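You operate a simulated robot arm through the tools that you are given. There is no shell and no other tool. Be economical: measure what you need, move in short steps, check, and stop when the job is done.

You are at the controls of a simulated two-armed robot. One attempt, no reset.

## Task
Take the full bobbin on the setting bench top and put it away on the service bench shelf. Put the sliver lap on the top of the creel ledge. Switch the reel socket switch on. Open the dust drawer. Any order will do. Set down upright: sliver lap.

Only the result counts: the job must be done as asked and must still hold three seconds after the hand-in. Knocking over, shifting, dropping, spilling or breaking anything else fails it.

## Robot
Two 7-joint arms with two-finger parallel grippers on one trunk, on a base that drives. Base frame: it is fixed to the floor where the robot stands at the start and does not move with it; the origin is under the middle of the robot, x ahead of it, y to its left, z up. Units: mm, degrees, N and s.
The left shoulder is at the start at [70, 188, 1290], the right one opposite. With the tool pointing down near the work surface each hand reaches from about 200 to 780 mm from the robot's upright axis, wherever it stands, measured 20 degrees to its own side. Places, roughly: dust drawer [-600, -10400, 700]; full bobbin (14x14x40 cm) [600, -200, 1000]; reel socket switch [-4600, -6500, 1000]; service bench shelf [700, -3900, 300]; sliver lap (9x9x11 cm) [700, -400, 900]; top of the creel ledge [-2700, -2700, 1000]. Payload 3.91 kg a hand.
Tool frame (each hand has its own): the origin (TCP) lies between the finger pads and is the grasp point; the fingertips stand 30 mm ahead of it; z points along the fingers, y is the line along which they close. The gripper opens to 110 mm. The fingers are 20 mm wide and 10 mm thick; the gripper's body (48 by 112 mm) begins 55 mm behind the TCP.
Orientation is that of the tool frame in the base frame, as a unit quaternion [x, y, z, w]. With the fingers straight down and closing along the base's y, the tool's x points along the base's -x, its y along +y and its z along -z.

## Interface
- The arms move only by the tool step_arm. It takes "left_increments", "right_increments" or both (then of equal length, played together; a hand with none holds still); each is text: rows parted by semicolons, each of 6 numbers parted by spaces: the shift along the tool's x, y, z in units of 30 mm (1.0 is 30 mm), then the turn, a rotation vector about the tool's x, y, z in units of 4 degrees (1.0 is 4 degrees). In form: dx dy dz ax ay az; .... A call has 1 to 10 rows; each row shifts and turns the commanded pose from where the row before left it, along the tool's axes as they then stand. "left_fingers" and "right_fingers" are, for a hand that has rows, the opening, from 0 (shut) to 1 (fully open), set as the call begins (left out, the last holds). A call with a number of a shift or a turn outside -1 to 1 is refused whole. Rows are played at 5 a second. More than 50 mm and 8.6 degrees between two rows, or a gripper value outside its range, and nothing of the call is played. Where a pose cannot be reached the arm comes as near as it can. A force on the tool above 40 N (or 10 N above the force at the start of the call, whichever is more), or a blocked arm, ends the call early, and 0.2 s more pass. Each finger travels about 72 mm/s and halts on what it meets, pressing with about 35 N; the grip force reading is that of the motor and also rises with nothing between the fingers. The clock runs only during rows and for 0.2 s after the last one: add rows that do not move to give the fingers time. It gives the time, the measured TCP pose, the force on the tool (base axes), the opening and the grip force at its end, in the units of the frame above (readings bear some noise), with the torque about the TCP (base axes, N m) and any sound that the robot's microphone picked up, and new pictures: "views" is both (left out), scene, wrist or none (wrist: the cameras of the hands that moved).
- Cameras (640 x 400 px; columns grow to the right, rows downward): "scene" is now at [127.9, -29.8, 1509.1]; the picture's right is [-0.37, -0.93, -0.00], its down [-0.62, 0.25, -0.74] and it looks along [0.69, -0.28, -0.67] (base axes); focal length 256 px, centre (320, 200). "left" rides on the left gripper at [72, -17, -103] in its tool frame; the picture's right is [0.23, 0.97, 0.00], its down [-0.76, 0.18, -0.62] and it looks along [-0.61, 0.14, 0.78] (tool axes); focal length 222 px, centre (320, 200). "right" rides on the right gripper at [72, 17, -103] in its tool frame; the picture's right is [-0.23, 0.97, 0.00], its down [-0.76, -0.18, -0.62] and it looks along [-0.61, -0.14, 0.78] (tool axes); focal length 222 px, centre (320, 200). There is no depth. A picture from a camera that has moved, and an enlarged one, comes with that camera's place and axes in the base frame and with its lens.
- slide_trunk(by): slides the trunk up (or, below 0, down) by that many mm; the arms and the scene camera ride with it, the base frame stays. It gives what a move gives, with no picture.
- roll_base(legs): drives the robot by 1 to 6 legs, each [ahead, turn to the left] in mm and degrees, along the robot's own axes; the way and the turn of a leg run together, so that a leg with both is an arc; at most 1500 mm and 180 degrees a leg. The arms and the cameras ride along, it lands a little off, and it stops where it bumps. It gives what a move gives, and a new picture of the scene camera.
- aim_head(pan, tilt): turns the head with the scene camera to pan (to the left, within 86 degrees either way) and tilt (down, from -29 to 69), counted from straight ahead of the robot. It gives what a move gives, and a new picture of the scene camera.
- zoom(camera, box): a new picture of the part [left, top, right, bottom] of that camera's present view, enlarged. No time passes.
- close_job(): hands the job in; it is judged then, once.

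Work in short steps. Places have to be worked out from the pictures, the camera data and where the tool is seen: move nearer, look again, correct. Check each grasp and each placing, and mend what went wrong. You have 165 turns and 260 pictures in all, those below and enlarged ones among them. Open the grippers and draw the arms clear of the work before you hand the job in, unless the task says otherwise; then end with one line.

The tools are called as name(argument=value, ...) on one line, values as JSON. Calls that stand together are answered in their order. step_arm: Moves the arms, as the interface text tells. Its arguments: {"type":"object","properties":{"left_increments":{"type":"string"},"left_fingers":{"type":"number"},"right_increments":{"type":"string"},"right_fingers":{"type":"number"},"views":{"type":"string","enum":["both","scene","wrist","none"]}},"required":[]} The other tools are called the same way: slide_trunk (by) slides the trunk up or down; roll_base (legs) drives the base; aim_head (pan, tilt) turns the head that bears the scene camera; zoom (camera, box) takes an enlarged picture of a part of a camera's view; close_job () hands the job in.

At the start:

```text
t: 0.0
left_tool_pos: [489.6, 11.0, 1244.1]
left_orientation: [0.0, 1.0, 0.0, 0.0]
left_contact_force: [0.0, -0.2, -0.1]
left_torque: [0.0, -0.03, -0.02]
left_finger_gap: 109.8
left_gripper_force: 0.0
right_tool_pos: [449.0, -446.5, 1249.7]
right_orientation: [-0.001, 1.0, 0.0, 0.0]
right_contact_force: [0.1, 0.7, -0.4]
right_torque: [0.04, -0.02, 0.04]
right_finger_gap: 109.8
right_gripper_force: 0.1
trunk travel left (down, up): [-800.0, 140.0]
robot x, y, heading: [1.1, 3.6, 0.1]
head pan, tilt: [-22.0, 42.1]
```

scene: 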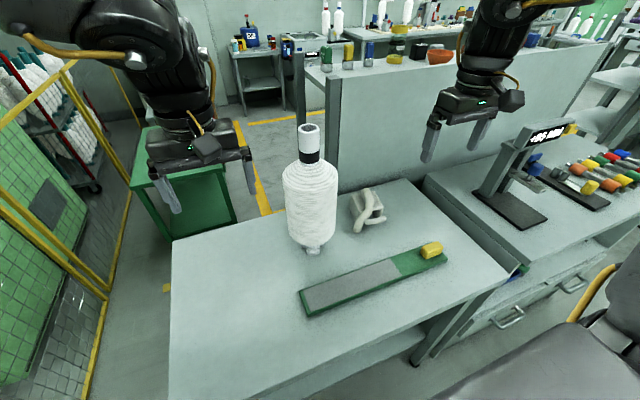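
right: 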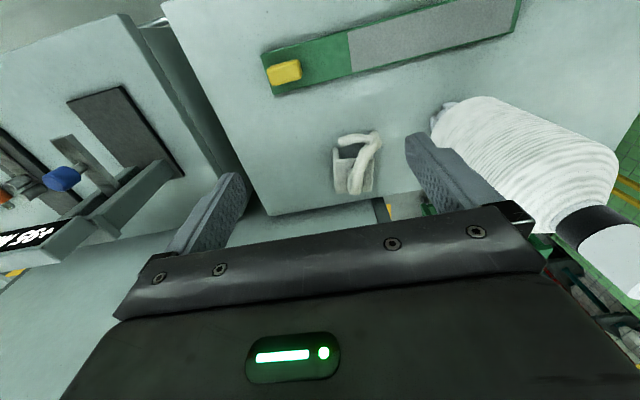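
left: 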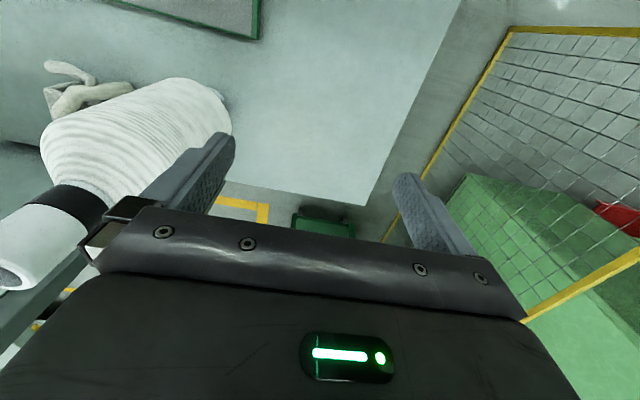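

The bobbin stands at about [592,-195] with its tube top near z 1260, and the lap is near [635,-397]. I'll zoom in on both to choose the grasps.

zoom(camera="scene", box=[260, 110, 420, 270])

zoom(camera="right", box=[300, 100, 440, 220])

aim_head(pan=-60, tilt=15)

```text
2.50 times, centred on (340, 190) of scene
camera zoom: at [127.9, -29.8, 1509.1], right [-0.37, -0.93, 0.0], down [-0.62, 0.25, -0.74], along [0.69, -0.28, -0.67], focal length 640 px, centre (270, 225)
```

zoom: 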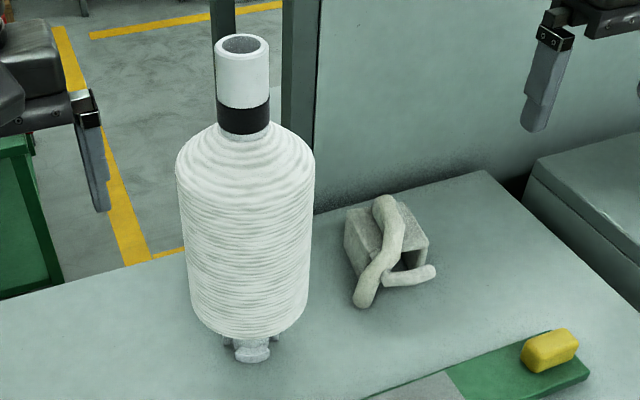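

```text
3.33 times, centred on (370, 160) of right
camera zoom: at [376.4, -428.6, 1354.6], right [0.23, 0.97, 0.0], down [0.76, -0.18, 0.62], along [0.61, -0.14, -0.78], focal length 740 px, centre (153, 333)
```

zoom: 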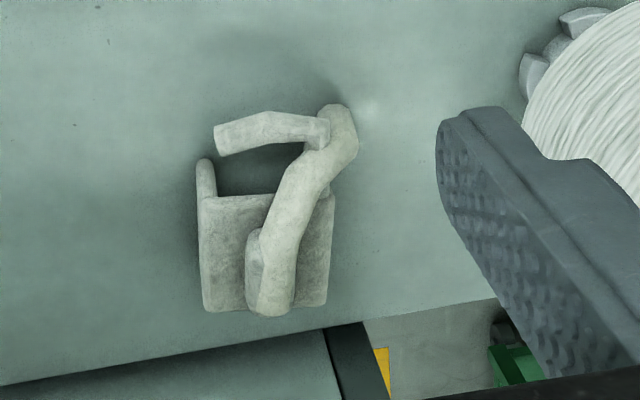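

```text
t: 1.0
left_tool_pos: [489.9, 10.5, 1244.8]
left_orientation: [0.0, 1.0, 0.0, -0.001]
left_contact_force: [0.1, -0.1, 0.5]
left_torque: [-0.02, 0.0, 0.01]
left_finger_gap: 110.2
left_gripper_force: 0.2
right_tool_pos: [449.5, -446.0, 1253.0]
right_orientation: [0.0, 1.0, 0.001, 0.0]
right_contact_force: [0.5, -0.8, -0.6]
right_torque: [-0.03, 0.02, -0.03]
right_finger_gap: 109.7
right_gripper_force: 0.0
trunk travel left (down, up): [-800.0, 140.0]
robot x, y, heading: [-0.6, -0.9, -0.0]
head pan, tilt: [-60.0, 15.0]
camera scene: at [97.2, -79.3, 1551.7], right [-0.87, -0.5, 0.0], down [-0.13, 0.22, -0.97], along [0.48, -0.84, -0.26], focal length 256 px, centre (320, 200)
```

scene: 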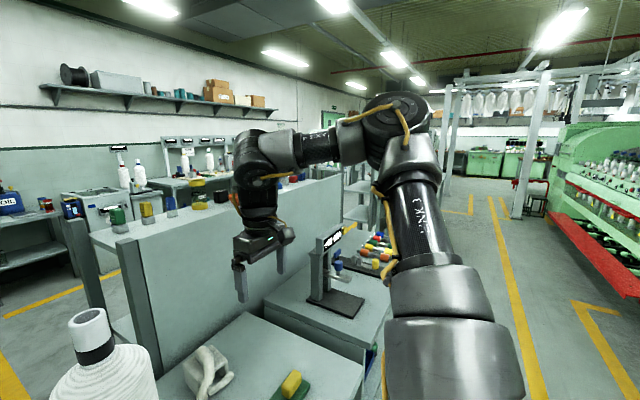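

The lap and bobbin are clear, but the right arm hides the service bench. I'll turn the head further right to look for it.

aim_head(pan=-86, tilt=12)

aim_head(pan=86, tilt=15)

```text
t: 1.9
left_tool_pos: [489.9, 10.4, 1243.6]
left_orientation: [0.0, 1.0, -0.001, 0.0]
left_contact_force: [0.9, -0.3, -0.5]
left_torque: [-0.02, -0.03, 0.01]
left_finger_gap: 109.9
left_gripper_force: 0.2
right_tool_pos: [449.4, -446.5, 1252.1]
right_orientation: [0.0, 1.0, 0.0, 0.0]
right_contact_force: [0.1, -0.4, 0.1]
right_torque: [0.01, -0.06, -0.02]
right_finger_gap: 110.0
right_gripper_force: 0.0
trunk travel left (down, up): [-800.0, 140.0]
robot x, y, heading: [0.1, 0.8, -0.3]
head pan, tilt: [-85.9, 12.0]
camera scene: at [57.2, -91.5, 1556.6], right [-1.0, -0.07, 0.0], down [-0.02, 0.21, -0.98], along [0.07, -0.98, -0.21], focal length 256 px, centre (320, 200)
```

scene: 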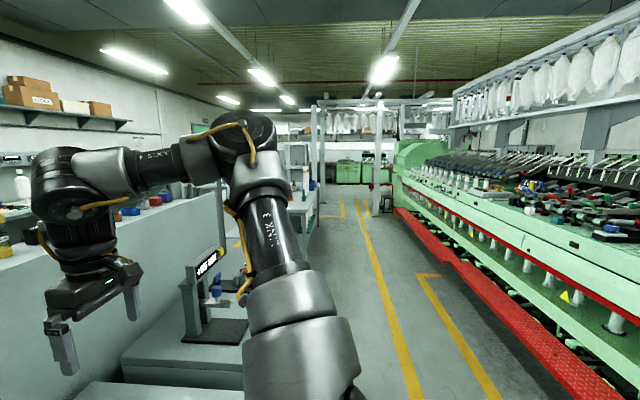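

```text
t: 4.5
left_tool_pos: [490.4, 9.6, 1243.8]
left_orientation: [0.0, 1.0, -0.001, -0.001]
left_contact_force: [0.0, 0.0, 0.1]
left_torque: [-0.01, -0.01, -0.01]
left_finger_gap: 109.8
left_gripper_force: 0.1
right_tool_pos: [449.1, -446.4, 1252.0]
right_orientation: [0.0, 1.0, 0.0, 0.0]
right_contact_force: [0.5, 0.5, 0.2]
right_torque: [-0.03, 0.01, 0.02]
right_finger_gap: 109.9
right_gripper_force: 0.1
trunk travel left (down, up): [-800.0, 140.0]
robot x, y, heading: [1.4, 2.5, 0.0]
head pan, tilt: [85.9, 15.0]
camera scene: at [57.1, 94.7, 1551.8], right [1.0, -0.07, 0.0], down [-0.02, -0.26, -0.97], along [0.07, 0.96, -0.26], focal length 256 px, centre (320, 200)
```

scene: 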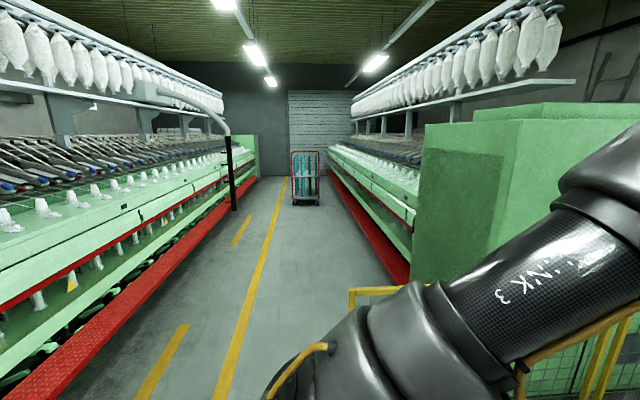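

The aisle runs along -y, with the benches on the +x side. I'll start the bobbin grasp by tilting the right hand to horizontal, moving the left hand clear, and re-aiming the head.

step_arm(right_increments="0 0 0 0 -1 0;0 0 0 0 -1 0;0 0 0 0 -1 0;0 0 0 0 -1 0;0 0 0 0 -1 0;0 0 0 0 -1 0;0 0 0 0 -1 0;0 0 0 0 -1 0;0 0 0 0 -1 0;0 0 0 0 -1 0", left_increments="0.6 0.8 0 0 0 0;0.6 0.8 0 0 0 0;0.6 0.8 0 0 0 0;0.6 0.8 0 0 0 0;0.6 0.8 0 0 0 0;0.6 0.8 0 0 0 0;0.6 0.8 0 0 0 0;0.6 0.8 0 0 0 0;0.6 0.8 0 0 0 0;0.6 0.8 0 0 0 0", views="none")

step_arm(right_increments="0 0 0 0 -1 0;0 0 0 0 -1 0;0 0 0 0 -1 0;0 0 0 0 -1 0;0 0 0 0 -1 0;0 0 0 0 -1 0;0 0 0 0 -1 0;0 0 0 0 -1 0;0 0 0 0 -1 0;0 0 0 0 -1 0", views="none")

aim_head(pan=-20, tilt=38)

```text
t: 6.7
left_tool_pos: [318.1, 234.3, 1244.4]
left_orientation: [-0.001, 1.0, 0.001, 0.002]
left_contact_force: [-0.2, 0.0, 0.1]
left_torque: [-0.01, -0.02, -0.02]
left_finger_gap: 109.9
left_gripper_force: 0.1
left hand out of reach, approached as far as the arm can: row 10
right_tool_pos: [446.4, -447.5, 1252.6]
right_orientation: [0.0, 0.939, 0.0, 0.344]
right_contact_force: [-1.3, -0.1, -0.9]
right_torque: [-0.02, 0.0, 0.0]
right_finger_gap: 110.1
right_gripper_force: 0.0
trunk travel left (down, up): [-800.0, 140.0]
robot x, y, heading: [-0.1, -0.6, -0.1]
head pan, tilt: [85.9, 15.0]
```

```text
t: 8.9
left_tool_pos: [322.0, 233.5, 1245.0]
left_orientation: [-0.001, 1.0, 0.0, -0.001]
left_contact_force: [0.5, 0.3, -0.1]
left_torque: [0.01, 0.0, -0.01]
left_finger_gap: 109.9
left_gripper_force: 0.0
right_tool_pos: [476.2, -431.8, 1261.7]
right_orientation: [-0.006, 0.782, 0.006, 0.623]
right_contact_force: [0.2, -0.5, -0.5]
right_torque: [0.0, 0.05, 0.0]
right_finger_gap: 110.0
right_gripper_force: 0.0
right hand out of reach, approached as far as the arm can: row 6, 7, 8, 9, 10
trunk travel left (down, up): [-800.0, 140.0]
robot x, y, heading: [3.7, 1.4, 0.2]
head pan, tilt: [85.9, 15.0]
```

```text
t: 10.8
left_tool_pos: [322.9, 234.5, 1244.3]
left_orientation: [0.0, 1.0, 0.0, 0.001]
left_contact_force: [-0.3, 0.0, 0.6]
left_torque: [0.02, -0.01, -0.01]
left_finger_gap: 109.9
left_gripper_force: 0.0
right_tool_pos: [474.5, -430.9, 1263.9]
right_orientation: [-0.007, 0.781, 0.007, 0.624]
right_contact_force: [-0.7, 0.9, 0.2]
right_torque: [0.01, -0.01, 0.04]
right_finger_gap: 110.1
right_gripper_force: 0.0
trunk travel left (down, up): [-800.0, 140.0]
robot x, y, heading: [-0.6, 4.3, -0.0]
head pan, tilt: [-20.0, 38.0]
camera scene: at [131.6, -28.0, 1515.2], right [-0.34, -0.94, 0.0], down [-0.58, 0.21, -0.79], along [0.74, -0.27, -0.62], focal length 256 px, centre (320, 200)
```

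scene: 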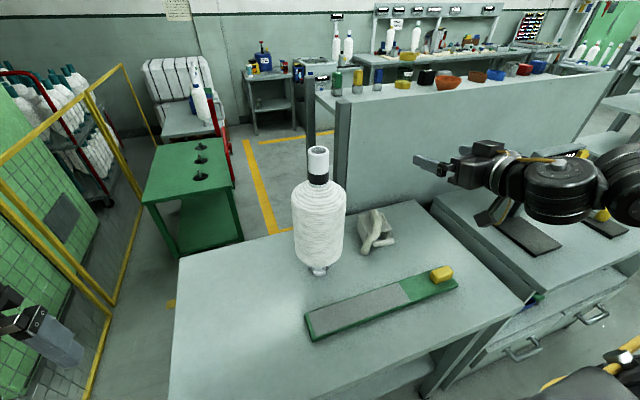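

The right hand is nearly horizontal. The tube axis works out to about [596,-191], graspable from z 1185 to 1262, so I'll move the hand toward y and yaw its fingers left to come in diagonally.

step_arm(right_increments="0 1 0 0 0 0;0 1 0 0 -1 0;0 1 0 0 -1 0;0 1 0 0 -1 0;0 1 0 -1 0 0;0 0 0 -1 0 0;0 0 0 -1 0 0;0 0 0 -1 0 0;0 0 0 -1 0 0;0 0 0 -1 0 0")

```text
t: 13.0
left_tool_pos: [321.0, 233.6, 1244.5]
left_orientation: [0.0, 1.0, 0.0, 0.0]
left_contact_force: [-0.8, 0.1, -0.1]
left_torque: [0.01, 0.01, -0.02]
left_finger_gap: 109.9
left_gripper_force: 0.1
right_tool_pos: [514.9, -356.0, 1268.0]
right_orientation: [-0.151, 0.695, 0.156, 0.685]
right_contact_force: [0.1, -0.2, -0.2]
right_torque: [0.03, 0.02, 0.02]
right_finger_gap: 110.2
right_gripper_force: 0.0
right hand out of reach, approached as far as the arm can: row 1, 2, 3, 4, 5
trunk travel left (down, up): [-800.0, 140.0]
robot x, y, heading: [0.5, -1.0, -0.2]
head pan, tilt: [-20.0, 38.0]
camera scene: at [131.6, -28.4, 1515.1], right [-0.34, -0.94, 0.0], down [-0.58, 0.21, -0.79], along [0.74, -0.27, -0.62], focal length 256 px, centre (320, 200)
camera right: at [412.5, -383.9, 1196.3], right [-0.41, 0.88, 0.24], down [-0.48, -0.43, 0.77], along [0.78, 0.2, 0.6], focal length 222 px, centre (320, 200)
```

scene: 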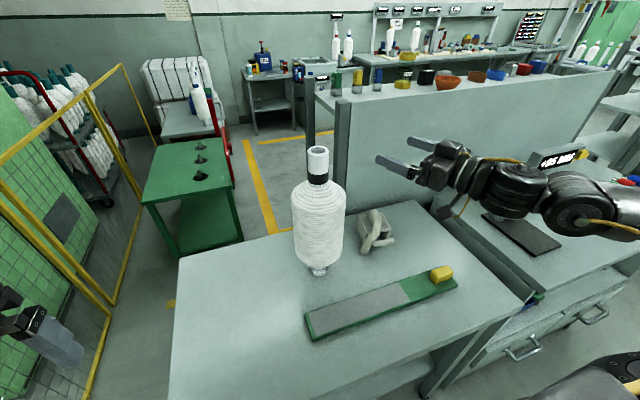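
right: 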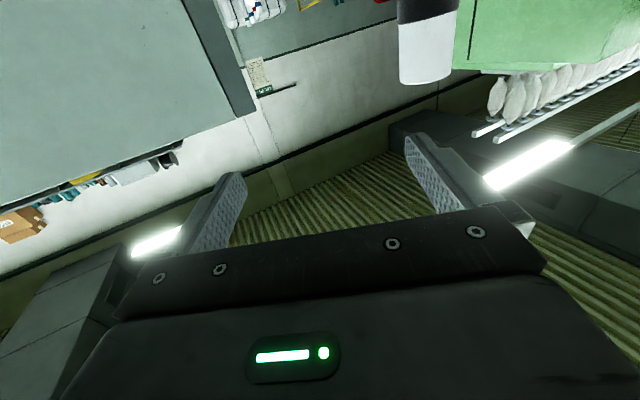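

The hand is now horizontal at 25° yaw. The remaining offset in the tool frame is about +115 in y, +143 in z and +46 in x, so I'll cover most of it and check.

step_arm(right_increments="0 1 0.5 0 0 0;0.4 1 0.4 0 0 0;0.4 1 0.4 0 0 0;0.4 0.85 0.4 0 0 0;0.3 0 0 0 0 0")

```text
t: 14.2
left_tool_pos: [320.7, 234.6, 1244.5]
left_orientation: [0.0, 1.0, 0.0, 0.001]
left_contact_force: [-0.5, 0.4, -0.8]
left_torque: [0.01, 0.0, 0.0]
left_finger_gap: 110.1
left_gripper_force: 0.1
right_tool_pos: [509.3, -229.9, 1223.4]
right_orientation: [-0.151, 0.695, 0.155, 0.686]
right_contact_force: [-0.7, 1.0, 0.9]
right_torque: [-0.03, -0.03, 0.0]
right_finger_gap: 110.2
right_gripper_force: 0.1
trunk travel left (down, up): [-800.0, 140.0]
robot x, y, heading: [-0.7, -1.2, 0.0]
head pan, tilt: [-20.0, 38.0]
camera scene: at [130.9, -28.5, 1515.2], right [-0.34, -0.94, 0.0], down [-0.58, 0.21, -0.79], along [0.74, -0.27, -0.62], focal length 256 px, centre (320, 200)
camera right: at [408.4, -258.0, 1151.6], right [-0.41, 0.88, 0.23], down [-0.48, -0.43, 0.77], along [0.78, 0.2, 0.6], focal length 222 px, centre (320, 200)
```

scene: 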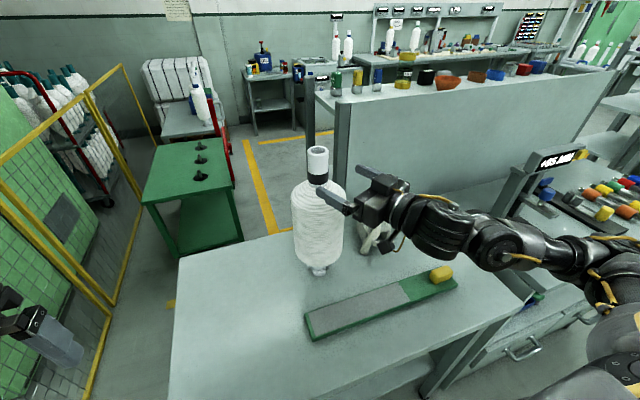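
right: 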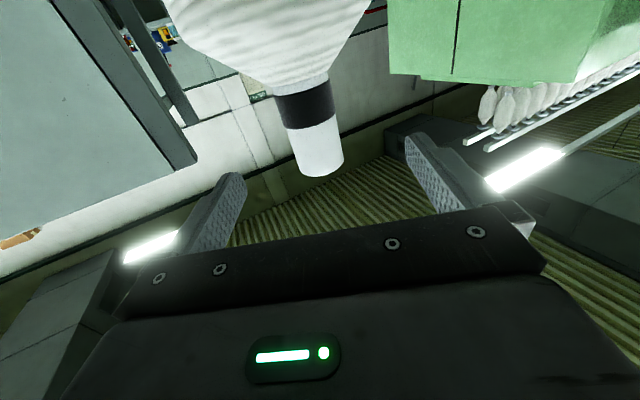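

The tube is centred between the fingers with about 95 mm to go. I'll advance.

step_arm(right_increments="0 0 0.8 0 0 0;0 0 0.8 0 0 0;0 0 0.8 0 0 0;0 0 0.7 0 0 0")

```text
t: 15.2
left_tool_pos: [323.8, 235.2, 1243.8]
left_orientation: [0.0, 1.0, 0.0, 0.0]
left_contact_force: [0.4, 0.7, 0.2]
left_torque: [0.0, 0.01, -0.01]
left_finger_gap: 110.2
left_gripper_force: 0.1
right_tool_pos: [595.6, -190.2, 1221.5]
right_orientation: [-0.151, 0.695, 0.154, 0.686]
right_contact_force: [0.4, 0.7, 0.1]
right_torque: [0.0, 0.03, -0.01]
right_finger_gap: 110.1
right_gripper_force: 0.1
trunk travel left (down, up): [-800.0, 140.0]
robot x, y, heading: [-1.1, 1.3, 0.1]
head pan, tilt: [-20.0, 38.0]
camera scene: at [132.9, -26.7, 1515.0], right [-0.34, -0.94, 0.0], down [-0.58, 0.21, -0.79], along [0.74, -0.27, -0.62], focal length 256 px, centre (320, 200)
camera right: at [494.9, -217.3, 1150.1], right [-0.41, 0.88, 0.23], down [-0.48, -0.43, 0.77], along [0.78, 0.2, 0.6], focal length 222 px, centre (320, 200)
```

scene: 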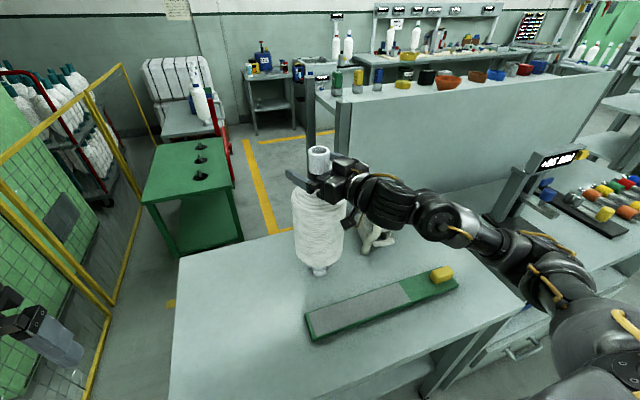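
right: 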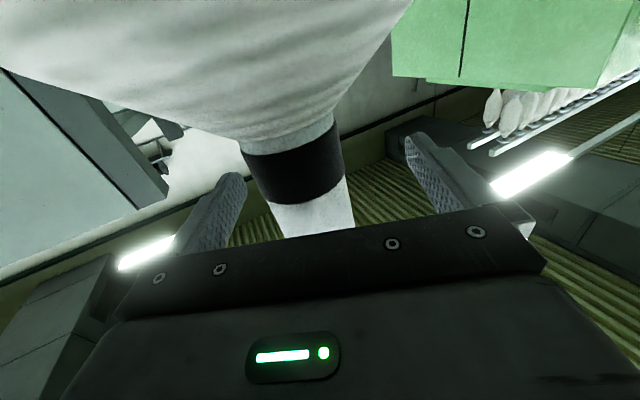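

The wrist view shows the tube about 8 mm toward tool -y. I'll correct that and close.

step_arm(right_increments="0 -0.28 0 0 0 0;0 0 0 0 0 0", views="none")

step_arm(right_increments="0 0 0 0 0 0;0 0 0 0 0 0;0 0 0 0 0 0;0 0 0 0 0 0", right_fingers=0, views="wrist")

```text
t: 15.8
left_tool_pos: [322.3, 234.8, 1243.7]
left_orientation: [0.0, 1.0, 0.0, 0.0]
left_contact_force: [0.8, 0.5, -0.7]
left_torque: [-0.03, 0.0, 0.0]
left_finger_gap: 110.1
left_gripper_force: 0.0
right_tool_pos: [599.3, -198.3, 1222.1]
right_orientation: [-0.151, 0.695, 0.155, 0.686]
right_contact_force: [-0.9, 0.2, 0.2]
right_torque: [0.02, -0.02, 0.01]
right_finger_gap: 110.1
right_gripper_force: 0.2
trunk travel left (down, up): [-800.0, 140.0]
robot x, y, heading: [0.8, 1.5, 0.2]
head pan, tilt: [-20.0, 38.0]
```

```text
t: 16.8
left_tool_pos: [321.6, 234.8, 1244.1]
left_orientation: [-0.001, 1.0, 0.0, 0.0]
left_contact_force: [0.5, 0.1, 0.2]
left_torque: [-0.01, 0.0, -0.01]
left_finger_gap: 109.7
left_gripper_force: 0.1
right_tool_pos: [598.7, -197.6, 1222.4]
right_orientation: [-0.152, 0.695, 0.155, 0.686]
right_contact_force: [0.4, 0.9, 0.6]
right_torque: [-0.15, -0.23, 0.04]
right_finger_gap: 45.3
right_gripper_force: 34.9
trunk travel left (down, up): [-800.0, 140.0]
robot x, y, heading: [-2.8, 2.1, 0.1]
head pan, tilt: [-20.0, 38.0]
camera right: at [497.1, -225.4, 1150.4], right [-0.41, 0.88, 0.23], down [-0.48, -0.43, 0.77], along [0.78, 0.2, 0.6], focal length 222 px, centre (320, 200)
```

right: 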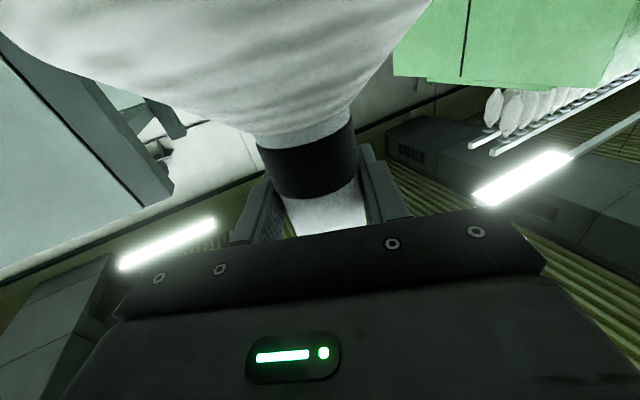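

It's gripped at 45 mm. I'll lift with the trunk.

slide_trunk(by=80)

aim_head(pan=-22, tilt=40)

```text
t: 17.9
left_tool_pos: [323.6, 234.9, 1324.2]
left_orientation: [0.0, 1.0, -0.001, -0.001]
left_contact_force: [0.4, -0.4, 0.5]
left_torque: [0.01, -0.02, 0.02]
left_finger_gap: 109.9
left_gripper_force: 0.1
right_tool_pos: [599.8, -197.6, 1301.2]
right_orientation: [-0.151, 0.695, 0.155, 0.685]
right_contact_force: [0.3, -0.8, -11.8]
right_torque: [-0.01, -0.02, 0.02]
right_finger_gap: 45.1
right_gripper_force: 34.7
trunk travel left (down, up): [-880.0, 60.0]
robot x, y, heading: [-2.5, -1.1, 0.0]
head pan, tilt: [-20.0, 38.0]
```

```text
t: 18.6
left_tool_pos: [323.9, 233.9, 1324.2]
left_orientation: [0.0, 1.0, 0.0, -0.002]
left_contact_force: [0.1, -0.2, -0.1]
left_torque: [0.01, -0.03, 0.01]
left_finger_gap: 110.1
left_gripper_force: 0.0
right_tool_pos: [601.3, -198.1, 1300.5]
right_orientation: [-0.151, 0.696, 0.155, 0.684]
right_contact_force: [-0.1, 0.2, -12.3]
right_torque: [-0.04, 0.01, -0.01]
right_finger_gap: 45.2
right_gripper_force: 35.1
trunk travel left (down, up): [-880.0, 60.0]
robot x, y, heading: [2.6, -1.5, 0.0]
head pan, tilt: [-22.0, 40.0]
camera scene: at [131.1, -30.7, 1592.0], right [-0.37, -0.93, 0.0], down [-0.6, 0.24, -0.77], along [0.71, -0.29, -0.64], focal length 256 px, centre (320, 200)
```

scene: 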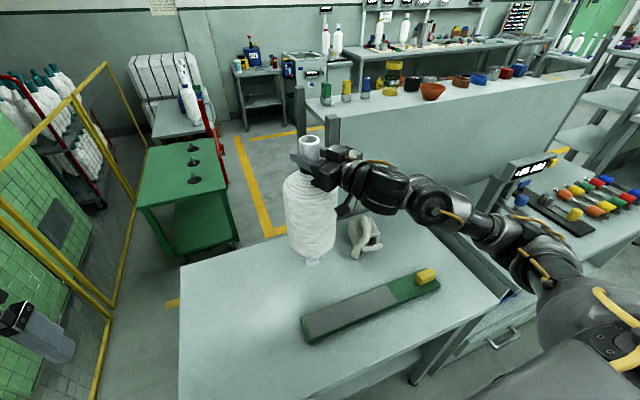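

The bobbin is lifted and weighs about 12 N. I'll back off and turn right to face down the aisle.

roll_base(legs=[[-430, 0], [0, -90]])

aim_head(pan=20, tilt=15)

```text
t: 25.0
left_tool_pos: [-197.1, -321.8, 1323.9]
left_orientation: [0.703, 0.711, 0.0, 0.0]
left_contact_force: [-0.4, -0.3, -0.3]
left_torque: [-0.01, -0.01, 0.04]
left_finger_gap: 110.3
left_gripper_force: 0.0
right_tool_pos: [-626.4, -604.5, 1301.8]
right_orientation: [0.382, 0.601, -0.371, 0.596]
right_contact_force: [0.4, 0.2, -12.1]
right_torque: [0.04, 0.01, 0.0]
right_finger_gap: 45.5
right_gripper_force: 34.7
trunk travel left (down, up): [-880.0, 60.0]
robot x, y, heading: [-436.3, -5.9, -89.2]
head pan, tilt: [-22.0, 40.0]
camera scene: at [-465.3, -130.6, 1591.9], right [-0.93, 0.36, 0.0], down [0.23, 0.6, -0.77], along [-0.28, -0.71, -0.64], focal length 256 px, centre (320, 200)
```

scene: 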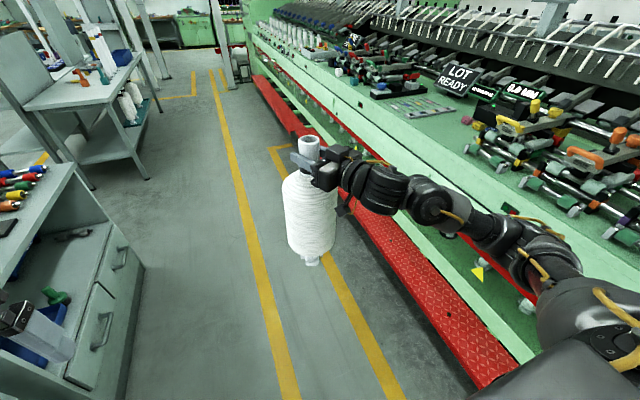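

```text
t: 26.1
left_tool_pos: [-196.7, -321.3, 1324.2]
left_orientation: [0.702, 0.712, 0.001, -0.001]
left_contact_force: [-0.7, 0.4, -0.9]
left_torque: [0.05, 0.01, -0.01]
left_finger_gap: 110.0
left_gripper_force: 0.1
right_tool_pos: [-627.3, -604.3, 1301.9]
right_orientation: [0.382, 0.601, -0.372, 0.596]
right_contact_force: [-0.6, 0.7, -10.5]
right_torque: [0.03, 0.03, 0.02]
right_finger_gap: 45.4
right_gripper_force: 35.2
trunk travel left (down, up): [-880.0, 60.0]
robot x, y, heading: [-435.6, 0.7, -89.5]
head pan, tilt: [20.0, 15.0]
camera scene: at [-402.0, -138.5, 1631.5], right [-0.94, -0.35, 0.0], down [-0.09, 0.24, -0.97], along [0.34, -0.9, -0.26], focal length 256 px, centre (320, 200)
```

scene: 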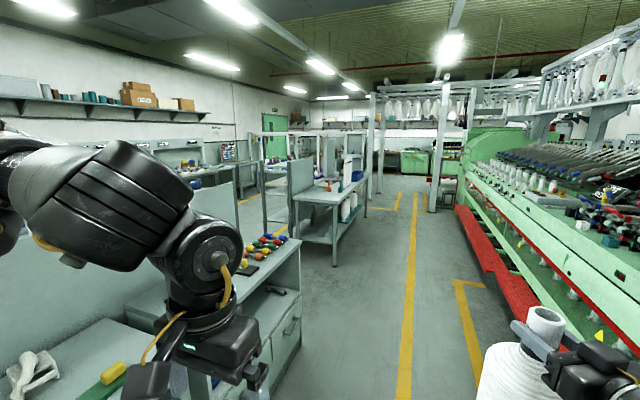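

The service bench with a lower shelf is ahead on the left, near (340,200) in the picture. I'll drive down the aisle and look again.

roll_base(legs=[[1400, 0], [1000, 0]])

aim_head(pan=40, tilt=25)

```text
t: 37.7
left_tool_pos: [-162.1, -2685.9, 1324.3]
left_orientation: [0.703, 0.711, 0.001, 0.0]
left_contact_force: [0.0, -0.3, 0.5]
left_torque: [0.02, 0.01, 0.0]
left_finger_gap: 109.9
left_gripper_force: 0.1
right_tool_pos: [-592.5, -2970.2, 1301.4]
right_orientation: [0.381, 0.601, -0.371, 0.597]
right_contact_force: [0.6, -0.1, -11.7]
right_torque: [0.01, 0.02, 0.01]
right_finger_gap: 45.4
right_gripper_force: 35.4
trunk travel left (down, up): [-880.0, 60.0]
robot x, y, heading: [-402.2, -2367.1, -89.4]
head pan, tilt: [20.0, 15.0]
camera scene: at [-367.7, -2504.0, 1631.6], right [-0.94, -0.35, 0.0], down [-0.09, 0.24, -0.97], along [0.34, -0.9, -0.26], focal length 256 px, centre (320, 200)
```

scene: 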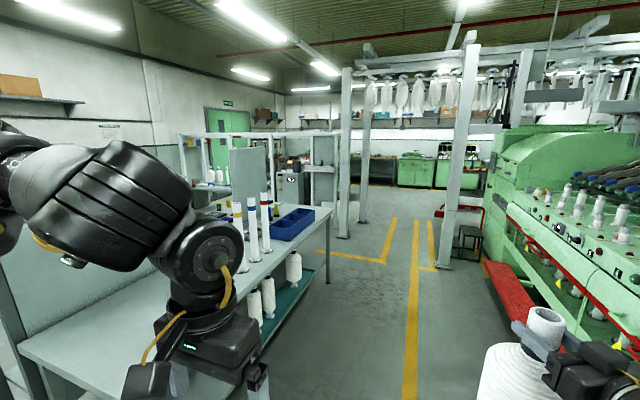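

```text
t: 38.6
left_tool_pos: [-163.3, -2688.4, 1323.6]
left_orientation: [0.703, 0.711, 0.0, -0.001]
left_contact_force: [-1.2, 1.6, 0.1]
left_torque: [0.0, 0.01, 0.0]
left_finger_gap: 109.9
left_gripper_force: 0.0
right_tool_pos: [-591.6, -2970.2, 1300.3]
right_orientation: [0.381, 0.602, -0.37, 0.596]
right_contact_force: [0.1, -0.3, -11.8]
right_torque: [0.0, 0.02, -0.02]
right_finger_gap: 45.4
right_gripper_force: 34.6
trunk travel left (down, up): [-880.0, 60.0]
robot x, y, heading: [-398.6, -2365.2, -89.2]
head pan, tilt: [40.0, 25.0]
camera scene: at [-340.7, -2488.0, 1615.3], right [-0.76, -0.65, 0.0], down [-0.27, 0.32, -0.91], along [0.59, -0.69, -0.42], focal length 256 px, centre (320, 200)
```

scene: 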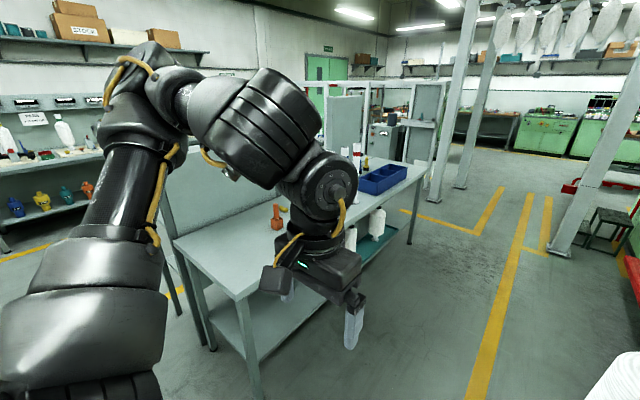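

The bench's front edge is at x≈340, spanning y -2830 to -4630. I'll drive level with the shelf's middle and face it.

roll_base(legs=[[1150, 0], [0, 89]])

aim_head(pan=0, tilt=50)

```text
t: 48.2
left_tool_pos: [-62.5, -3282.3, 1324.4]
left_orientation: [0.0, 1.0, 0.0, -0.001]
left_contact_force: [-0.3, -0.5, -0.8]
left_torque: [-0.03, 0.03, -0.01]
left_finger_gap: 110.0
left_gripper_force: 0.0
right_tool_pos: [213.9, -3713.9, 1299.7]
right_orientation: [-0.151, 0.695, 0.155, 0.685]
right_contact_force: [-0.8, -0.2, -11.3]
right_torque: [-0.01, 0.03, -0.03]
right_finger_gap: 45.3
right_gripper_force: 35.0
trunk travel left (down, up): [-880.0, 60.0]
robot x, y, heading: [-386.3, -3511.5, 0.1]
head pan, tilt: [40.0, 25.0]
camera scene: at [-263.9, -3455.9, 1615.4], right [0.64, -0.77, 0.0], down [-0.33, -0.27, -0.91], along [0.69, 0.58, -0.42], focal length 256 px, centre (320, 200)
```

scene: 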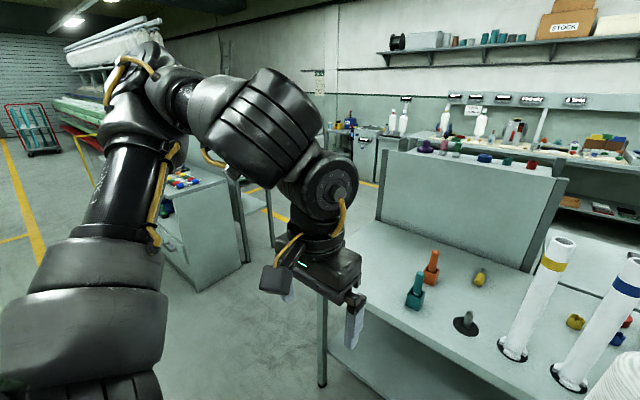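

```text
t: 49.3
left_tool_pos: [-62.8, -3281.8, 1324.3]
left_orientation: [0.0, 1.0, 0.001, -0.001]
left_contact_force: [0.2, 0.9, 0.9]
left_torque: [0.06, -0.01, -0.02]
left_finger_gap: 109.9
left_gripper_force: 0.0
right_tool_pos: [212.7, -3714.6, 1300.8]
right_orientation: [-0.151, 0.697, 0.155, 0.684]
right_contact_force: [-0.5, 0.1, -12.2]
right_torque: [-0.04, 0.04, 0.01]
right_finger_gap: 45.5
right_gripper_force: 34.7
trunk travel left (down, up): [-880.0, 60.0]
robot x, y, heading: [-387.2, -3513.7, 0.0]
head pan, tilt: [0.0, 50.0]
camera scene: at [-257.6, -3514.6, 1577.9], right [0.0, -1.0, 0.0], down [-0.77, 0.0, -0.64], along [0.64, 0.0, -0.77], focal length 256 px, centre (320, 200)
```

scene: 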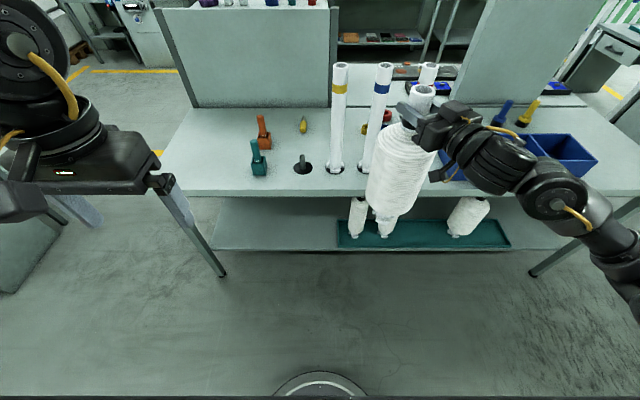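

The shelf spans y≈-2900 to -4900 with bobbins standing near y -3740, -3860 and -4330. I'll place at y≈-4095 on the mat, so I tuck the left hand back and drive over to line up.

step_arm(left_increments="0.3 1 0 0 0 0;0.3 1 0 0 0 0;0.5 1 0 0 0 0;0.7 0.8 0 0 0 0;0.7 0.6 0 0 0 0;0.7 0.5 0 0 0 0;0.7 0 0 0 0 0;0.7 0 0 0 0 0", views="none")

roll_base(legs=[[-60, 0], [0, -90], [395, 0], [0, 90]])

```text
t: 51.1
left_tool_pos: [-130.5, -3234.3, 1400.3]
left_orientation: [0.001, 1.0, 0.001, 0.0]
left_contact_force: [0.3, -0.2, 0.4]
left_torque: [0.02, -0.03, 0.0]
left_finger_gap: 110.1
left_gripper_force: 0.0
left hand out of reach, approached as far as the arm can: row 2, 3, 4, 5, 6, 7, 8
right_tool_pos: [211.5, -3716.2, 1301.2]
right_orientation: [-0.151, 0.694, 0.154, 0.687]
right_contact_force: [-0.2, -0.1, -11.8]
right_torque: [-0.06, 0.08, 0.0]
right_finger_gap: 45.3
right_gripper_force: 35.4
trunk travel left (down, up): [-880.0, 60.0]
robot x, y, heading: [-387.4, -3517.5, -0.1]
head pan, tilt: [0.0, 50.0]
```

```text
t: 61.7
left_tool_pos: [-188.5, -3619.7, 1400.4]
left_orientation: [-0.006, 1.0, 0.0, -0.001]
left_contact_force: [0.4, 0.4, -0.1]
left_torque: [0.0, 0.06, 0.03]
left_finger_gap: 110.2
left_gripper_force: 0.1
right_tool_pos: [159.0, -4096.2, 1299.9]
right_orientation: [-0.156, 0.695, 0.159, 0.683]
right_contact_force: [-0.6, 0.7, -11.6]
right_torque: [-0.04, 0.05, 0.03]
right_finger_gap: 45.3
right_gripper_force: 34.7
trunk travel left (down, up): [-880.0, 60.0]
robot x, y, heading: [-443.5, -3907.6, 0.8]
head pan, tilt: [0.0, 50.0]
camera scene: at [-314.4, -3902.8, 1577.8], right [0.01, -1.0, 0.0], down [-0.77, -0.01, -0.64], along [0.64, 0.01, -0.77], focal length 256 px, centre (320, 200)
```

scene: 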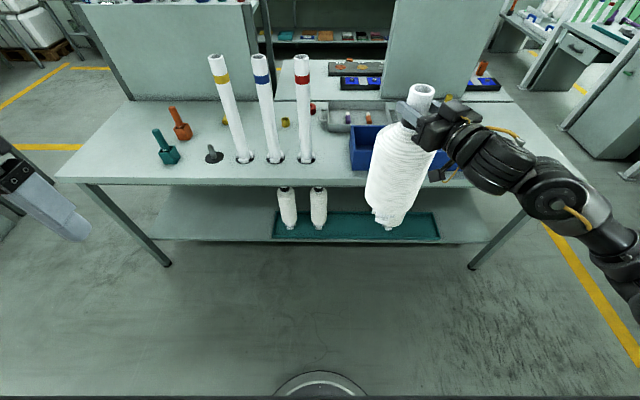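

Lined up: the neighbours are at y≈-3885 and ≈-4320, and I'm at -4096. I'll lower the trunk and look at the shelf.

slide_trunk(by=-590)

aim_head(pan=-5, tilt=30)

```text
refused: -590 is not a number from -400 to 400
```

```text
t: 62.6
left_tool_pos: [-188.3, -3618.8, 1400.2]
left_orientation: [-0.006, 1.0, 0.0, -0.001]
left_contact_force: [0.0, 0.8, 1.3]
left_torque: [0.01, -0.01, 0.01]
left_finger_gap: 110.1
left_gripper_force: 0.0
right_tool_pos: [159.5, -4096.2, 1299.4]
right_orientation: [-0.156, 0.695, 0.159, 0.684]
right_contact_force: [0.1, 0.7, -11.2]
right_torque: [-0.03, 0.04, -0.03]
right_finger_gap: 45.2
right_gripper_force: 34.7
trunk travel left (down, up): [-880.0, 60.0]
robot x, y, heading: [-447.0, -3904.4, 1.0]
head pan, tilt: [-5.0, 30.0]
camera scene: at [-301.3, -3909.9, 1607.2], right [-0.07, -1.0, 0.0], down [-0.5, 0.04, -0.86], along [0.86, -0.06, -0.5], focal length 256 px, centre (320, 200)
```

scene: 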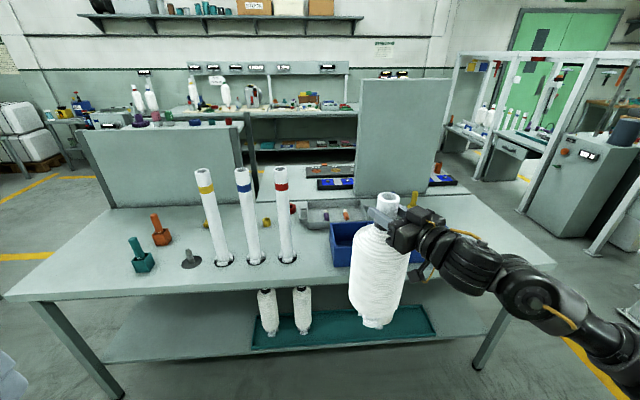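

Slides are limited to 400 mm, so I'll split the lowering into two.

slide_trunk(by=-300)

slide_trunk(by=-290)

aim_head(pan=-5, tilt=25)

```text
t: 65.6
left_tool_pos: [-190.0, -3618.9, 1099.9]
left_orientation: [-0.007, 1.0, -0.001, -0.001]
left_contact_force: [0.4, -0.9, -0.6]
left_torque: [0.0, 0.01, -0.02]
left_finger_gap: 110.1
left_gripper_force: 0.1
right_tool_pos: [158.7, -4095.9, 1000.4]
right_orientation: [-0.157, 0.695, 0.16, 0.683]
right_contact_force: [-0.6, -0.7, -11.9]
right_torque: [-0.06, 0.03, -0.02]
right_finger_gap: 45.4
right_gripper_force: 35.6
trunk travel left (down, up): [-580.0, 360.0]
robot x, y, heading: [-444.8, -3904.9, 0.7]
head pan, tilt: [-5.0, 30.0]
```

```text
t: 68.5
left_tool_pos: [-189.9, -3618.5, 810.7]
left_orientation: [-0.006, 1.0, 0.0, -0.001]
left_contact_force: [0.0, 0.1, -0.1]
left_torque: [-0.02, 0.01, 0.0]
left_finger_gap: 110.0
left_gripper_force: 0.2
right_tool_pos: [158.4, -4095.0, 710.4]
right_orientation: [-0.156, 0.695, 0.159, 0.684]
right_contact_force: [-0.8, 0.3, -11.9]
right_torque: [-0.05, 0.05, 0.04]
right_finger_gap: 45.4
right_gripper_force: 34.8
trunk travel left (down, up): [-290.0, 650.0]
robot x, y, heading: [-443.4, -3905.5, 0.8]
head pan, tilt: [-5.0, 30.0]
```

```text
t: 69.1
left_tool_pos: [-190.9, -3618.1, 810.4]
left_orientation: [-0.006, 1.0, 0.0, -0.001]
left_contact_force: [0.3, -0.3, 0.8]
left_torque: [0.01, 0.01, -0.04]
left_finger_gap: 109.9
left_gripper_force: 0.0
right_tool_pos: [159.4, -4095.7, 710.0]
right_orientation: [-0.156, 0.696, 0.16, 0.683]
right_contact_force: [0.0, -0.7, -11.7]
right_torque: [-0.05, 0.01, 0.05]
right_finger_gap: 44.8
right_gripper_force: 34.7
trunk travel left (down, up): [-290.0, 650.0]
robot x, y, heading: [-441.2, -3903.3, 0.4]
head pan, tilt: [-5.0, 25.0]
camera scene: at [-300.3, -3910.0, 1025.3], right [-0.07, -1.0, 0.0], down [-0.42, 0.03, -0.91], along [0.9, -0.07, -0.42], focal length 256 px, centre (320, 200)
```

scene: 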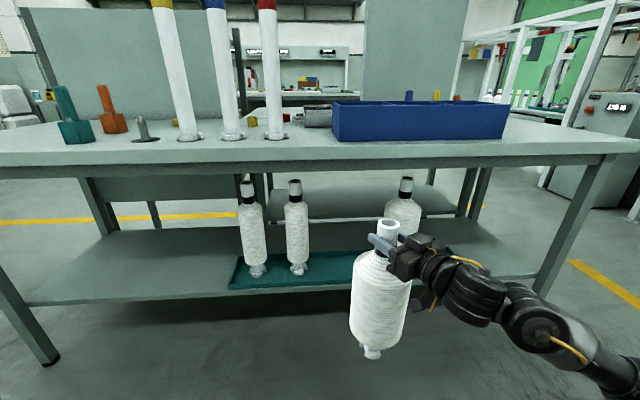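

The gap between neighbours B (y≈-3884) and C (y≈-4300) is about 68 mm clear on each side, and the bobbin's bottom is at about 348. I'll roll forward part of the way.

roll_base(legs=[[250, -0.4]])

```text
t: 71.0
left_tool_pos: [61.1, -3619.0, 808.5]
left_orientation: [-0.003, 1.0, 0.001, -0.001]
left_contact_force: [0.2, -0.1, -0.7]
left_torque: [0.01, 0.0, 0.04]
left_finger_gap: 110.0
left_gripper_force: 0.1
right_tool_pos: [406.3, -4097.7, 710.0]
right_orientation: [-0.154, 0.696, 0.157, 0.684]
right_contact_force: [0.0, -0.2, -12.6]
right_torque: [-0.03, 0.02, 0.0]
right_finger_gap: 45.4
right_gripper_force: 35.2
trunk travel left (down, up): [-290.0, 650.0]
robot x, y, heading: [-195.4, -3901.8, 0.2]
head pan, tilt: [-5.0, 25.0]
camera scene: at [-51.0, -3908.8, 1025.2], right [-0.08, -1.0, 0.0], down [-0.42, 0.03, -0.91], along [0.9, -0.07, -0.42], focal length 256 px, centre (320, 200)
```

scene: 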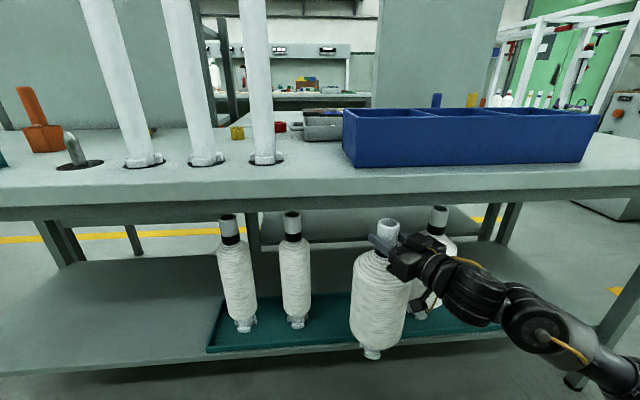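

Re-estimating puts the neighbours at x≈525, C at y≈-4270, the mat at x 445–650, and the shelf top near 310. I'll shift the bobbin 20 mm toward +y and roll in 140 mm.

step_arm(right_increments="0 0.4 0 0 0 0;0 0.4 0 0 0 0", views="none")

roll_base(legs=[[140, 0]])

```text
t: 71.6
left_tool_pos: [61.7, -3618.8, 811.3]
left_orientation: [-0.002, 1.0, 0.0, -0.001]
left_contact_force: [0.0, -0.3, 0.1]
left_torque: [0.01, -0.01, 0.04]
left_finger_gap: 110.0
left_gripper_force: 0.1
right_tool_pos: [395.4, -4075.3, 710.3]
right_orientation: [-0.154, 0.696, 0.157, 0.683]
right_contact_force: [0.6, -0.6, -11.8]
right_torque: [-0.01, 0.03, 0.02]
right_finger_gap: 45.4
right_gripper_force: 35.1
trunk travel left (down, up): [-290.0, 650.0]
robot x, y, heading: [-192.4, -3903.5, 0.4]
head pan, tilt: [-5.0, 25.0]
```

```text
t: 72.9
left_tool_pos: [202.8, -3618.2, 810.5]
left_orientation: [-0.003, 1.0, 0.001, 0.0]
left_contact_force: [-0.7, -0.4, -0.1]
left_torque: [0.02, 0.02, -0.02]
left_finger_gap: 109.8
left_gripper_force: 0.0
right_tool_pos: [537.0, -4073.9, 709.7]
right_orientation: [-0.154, 0.696, 0.157, 0.683]
right_contact_force: [0.2, 0.3, -12.3]
right_torque: [-0.04, 0.01, 0.0]
right_finger_gap: 45.5
right_gripper_force: 34.7
trunk travel left (down, up): [-290.0, 650.0]
robot x, y, heading: [-57.9, -3902.8, 0.4]
head pan, tilt: [-5.0, 25.0]
camera scene: at [90.2, -3907.6, 1025.1], right [-0.08, -1.0, 0.0], down [-0.42, 0.03, -0.91], along [0.9, -0.07, -0.42], focal length 256 px, centre (320, 200)
```

scene: 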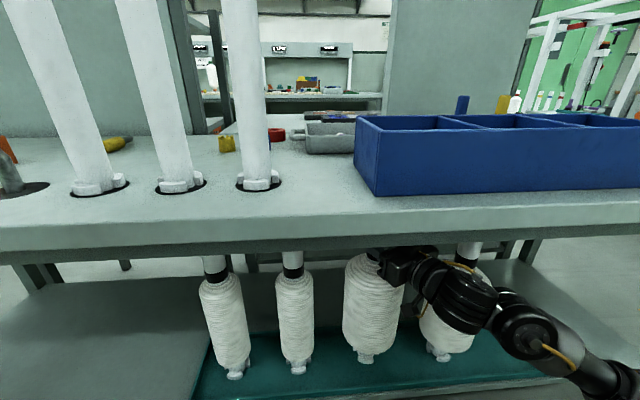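

The bobbin is in line with its neighbours. I'll lower it gently until the force changes.

step_arm(right_increments="0.2 0 0 0 0 0;0.2 0 0 0 0 0;0.2 0 0 0 0 0;0.15 0 0 0 0 0;0.1 0 0 0 0 0;0.1 0 0 0 0 0;0.1 0 0 0 0 0;0.1 0 0 0 0 0", views="scene")

```text
t: 74.7
left_tool_pos: [201.6, -3616.3, 810.1]
left_orientation: [-0.003, 1.0, 0.0, -0.001]
left_contact_force: [-0.2, 0.1, 0.9]
left_torque: [0.01, 0.02, -0.02]
left_finger_gap: 109.9
left_gripper_force: 0.0
right_tool_pos: [535.7, -4073.9, 674.2]
right_orientation: [-0.154, 0.697, 0.157, 0.683]
right_contact_force: [0.0, -0.6, -11.6]
right_torque: [-0.06, 0.01, -0.05]
right_finger_gap: 45.3
right_gripper_force: 35.3
trunk travel left (down, up): [-290.0, 650.0]
robot x, y, heading: [-53.5, -3899.0, 0.2]
head pan, tilt: [-5.0, 25.0]
camera scene: at [89.4, -3907.6, 1025.3], right [-0.08, -1.0, 0.0], down [-0.42, 0.03, -0.91], along [0.9, -0.07, -0.42], focal length 256 px, centre (320, 200)
```

scene: 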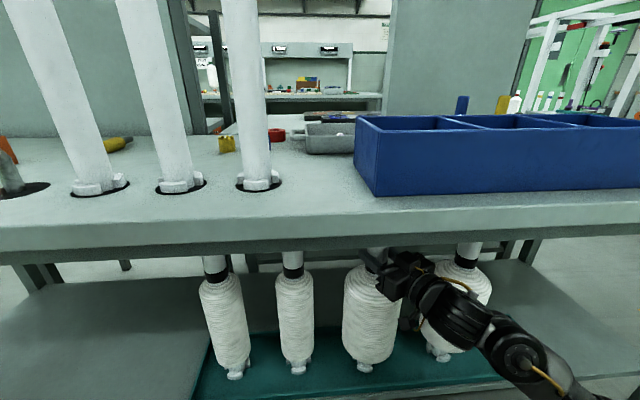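

Not touching yet, so I'll continue down in small rows.

step_arm(right_increments="0.1 0 0 0 0 0;0.1 0 0 0 0 0;0.1 0 0 0 0 0;0.1 0 0 0 0 0;0.1 0 0 0 0 0;0.1 0 0 0 0 0;0.1 0 0 0 0 0", views="scene")

```text
t: 76.3
left_tool_pos: [198.8, -3616.2, 810.0]
left_orientation: [-0.004, 1.0, -0.001, 0.001]
left_contact_force: [-0.6, -0.2, 0.0]
left_torque: [-0.02, 0.0, 0.01]
left_finger_gap: 110.3
left_gripper_force: 0.0
right_tool_pos: [533.8, -4074.5, 661.4]
right_orientation: [-0.155, 0.69, 0.158, 0.689]
right_contact_force: [-0.1, 2.2, 26.7]
right_torque: [-0.43, -0.15, -0.08]
right_finger_gap: 45.4
right_gripper_force: 34.7
trunk travel left (down, up): [-290.0, 650.0]
robot x, y, heading: [-59.4, -3899.8, 0.4]
head pan, tilt: [-5.0, 25.0]
camera scene: at [85.9, -3906.2, 1026.4], right [-0.08, -1.0, 0.0], down [-0.42, 0.03, -0.91], along [0.9, -0.07, -0.42], focal length 256 px, centre (320, 200)
```

scene: 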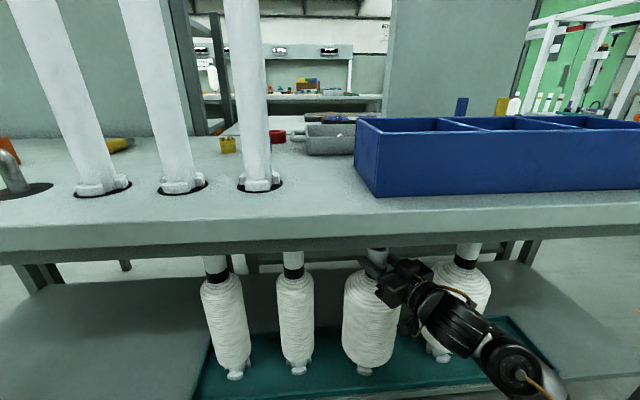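

It's in contact, pressing with about 27 N. I'll ease up until the force is near zero before releasing.

step_arm(right_increments="-0.08 0 0 0 0 0;0 0 0 0 0 0", views="none")

```text
t: 76.9
left_tool_pos: [200.0, -3616.8, 810.6]
left_orientation: [-0.004, 1.0, -0.001, 0.001]
left_contact_force: [0.1, 0.0, -0.8]
left_torque: [0.01, -0.01, 0.01]
left_finger_gap: 110.1
left_gripper_force: 0.1
right_tool_pos: [533.6, -4073.9, 660.4]
right_orientation: [-0.154, 0.694, 0.156, 0.686]
right_contact_force: [0.4, 2.8, 27.3]
right_torque: [-0.39, -0.43, -0.07]
right_finger_gap: 45.6
right_gripper_force: 34.8
trunk travel left (down, up): [-290.0, 650.0]
robot x, y, heading: [-53.5, -3902.2, 0.6]
head pan, tilt: [-5.0, 25.0]
```

step_arm(right_increments="-0.12 0 0 0 0 0;0 0 0 0 0 0", views="none")

```text
t: 77.5
left_tool_pos: [199.9, -3616.3, 809.6]
left_orientation: [-0.004, 1.0, 0.0, 0.0]
left_contact_force: [-0.1, 0.7, 0.2]
left_torque: [-0.01, -0.03, 0.0]
left_finger_gap: 109.9
left_gripper_force: 0.1
right_tool_pos: [534.0, -4074.6, 660.3]
right_orientation: [-0.156, 0.696, 0.157, 0.683]
right_contact_force: [-0.5, 2.9, 11.3]
right_torque: [0.17, -0.35, 0.06]
right_finger_gap: 45.4
right_gripper_force: 34.8
trunk travel left (down, up): [-290.0, 650.0]
robot x, y, heading: [-52.2, -3904.0, 0.3]
head pan, tilt: [-5.0, 25.0]
```

The force is down to 11 N. One more small rise, and then I'll open slowly.

step_arm(right_increments="-0.06 0 0 0 0 0;0 0 0 0 0 0", views="none")

step_arm(right_increments="0 0 0 0 0 0;0 0 0 0 0 0;0 0 0 0 0 0;0 0 0 0 0 0", right_fingers=0.75, views="both")

```text
t: 78.1
left_tool_pos: [201.4, -3616.6, 809.6]
left_orientation: [-0.003, 1.0, 0.0, -0.001]
left_contact_force: [0.0, 0.0, 0.1]
left_torque: [-0.01, 0.02, -0.01]
left_finger_gap: 110.1
left_gripper_force: 0.0
right_tool_pos: [535.0, -4075.5, 659.6]
right_orientation: [-0.154, 0.698, 0.156, 0.681]
right_contact_force: [-0.9, 1.3, -5.1]
right_torque: [0.27, 0.21, 0.03]
right_finger_gap: 45.6
right_gripper_force: 35.4
trunk travel left (down, up): [-290.0, 650.0]
robot x, y, heading: [-56.3, -3901.6, 0.7]
head pan, tilt: [-5.0, 25.0]
```

```text
t: 79.1
left_tool_pos: [201.4, -3616.6, 810.6]
left_orientation: [-0.004, 1.0, 0.001, -0.001]
left_contact_force: [0.6, 0.2, -0.5]
left_torque: [-0.01, 0.0, 0.01]
left_finger_gap: 110.2
left_gripper_force: 0.1
right_tool_pos: [535.0, -4074.4, 663.5]
right_orientation: [-0.155, 0.696, 0.157, 0.684]
right_contact_force: [0.4, 0.2, -0.4]
right_torque: [-0.01, -0.02, 0.0]
right_finger_gap: 81.8
right_gripper_force: 0.1
trunk travel left (down, up): [-290.0, 650.0]
robot x, y, heading: [-53.3, -3903.3, 0.4]
head pan, tilt: [-5.0, 25.0]
camera scene: at [88.3, -3907.2, 1025.5], right [-0.08, -1.0, 0.0], down [-0.42, 0.03, -0.91], along [0.9, -0.07, -0.42], focal length 256 px, centre (320, 200)
camera right: at [433.2, -4102.8, 591.9], right [-0.41, 0.88, 0.23], down [-0.47, -0.43, 0.77], along [0.78, 0.21, 0.59], focal length 222 px, centre (320, 200)
```

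scene: 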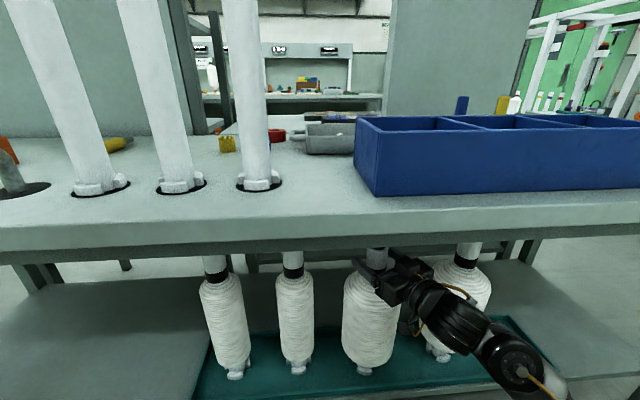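
right: 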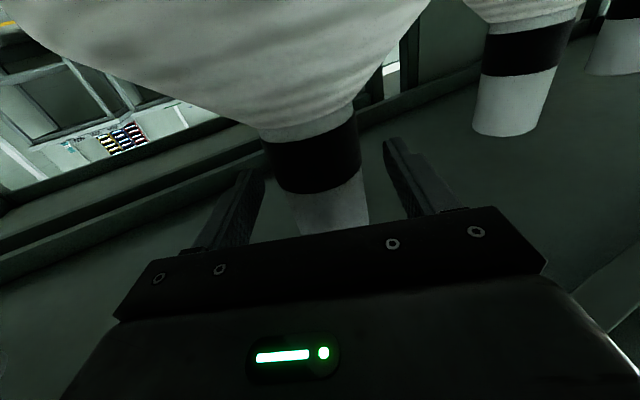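

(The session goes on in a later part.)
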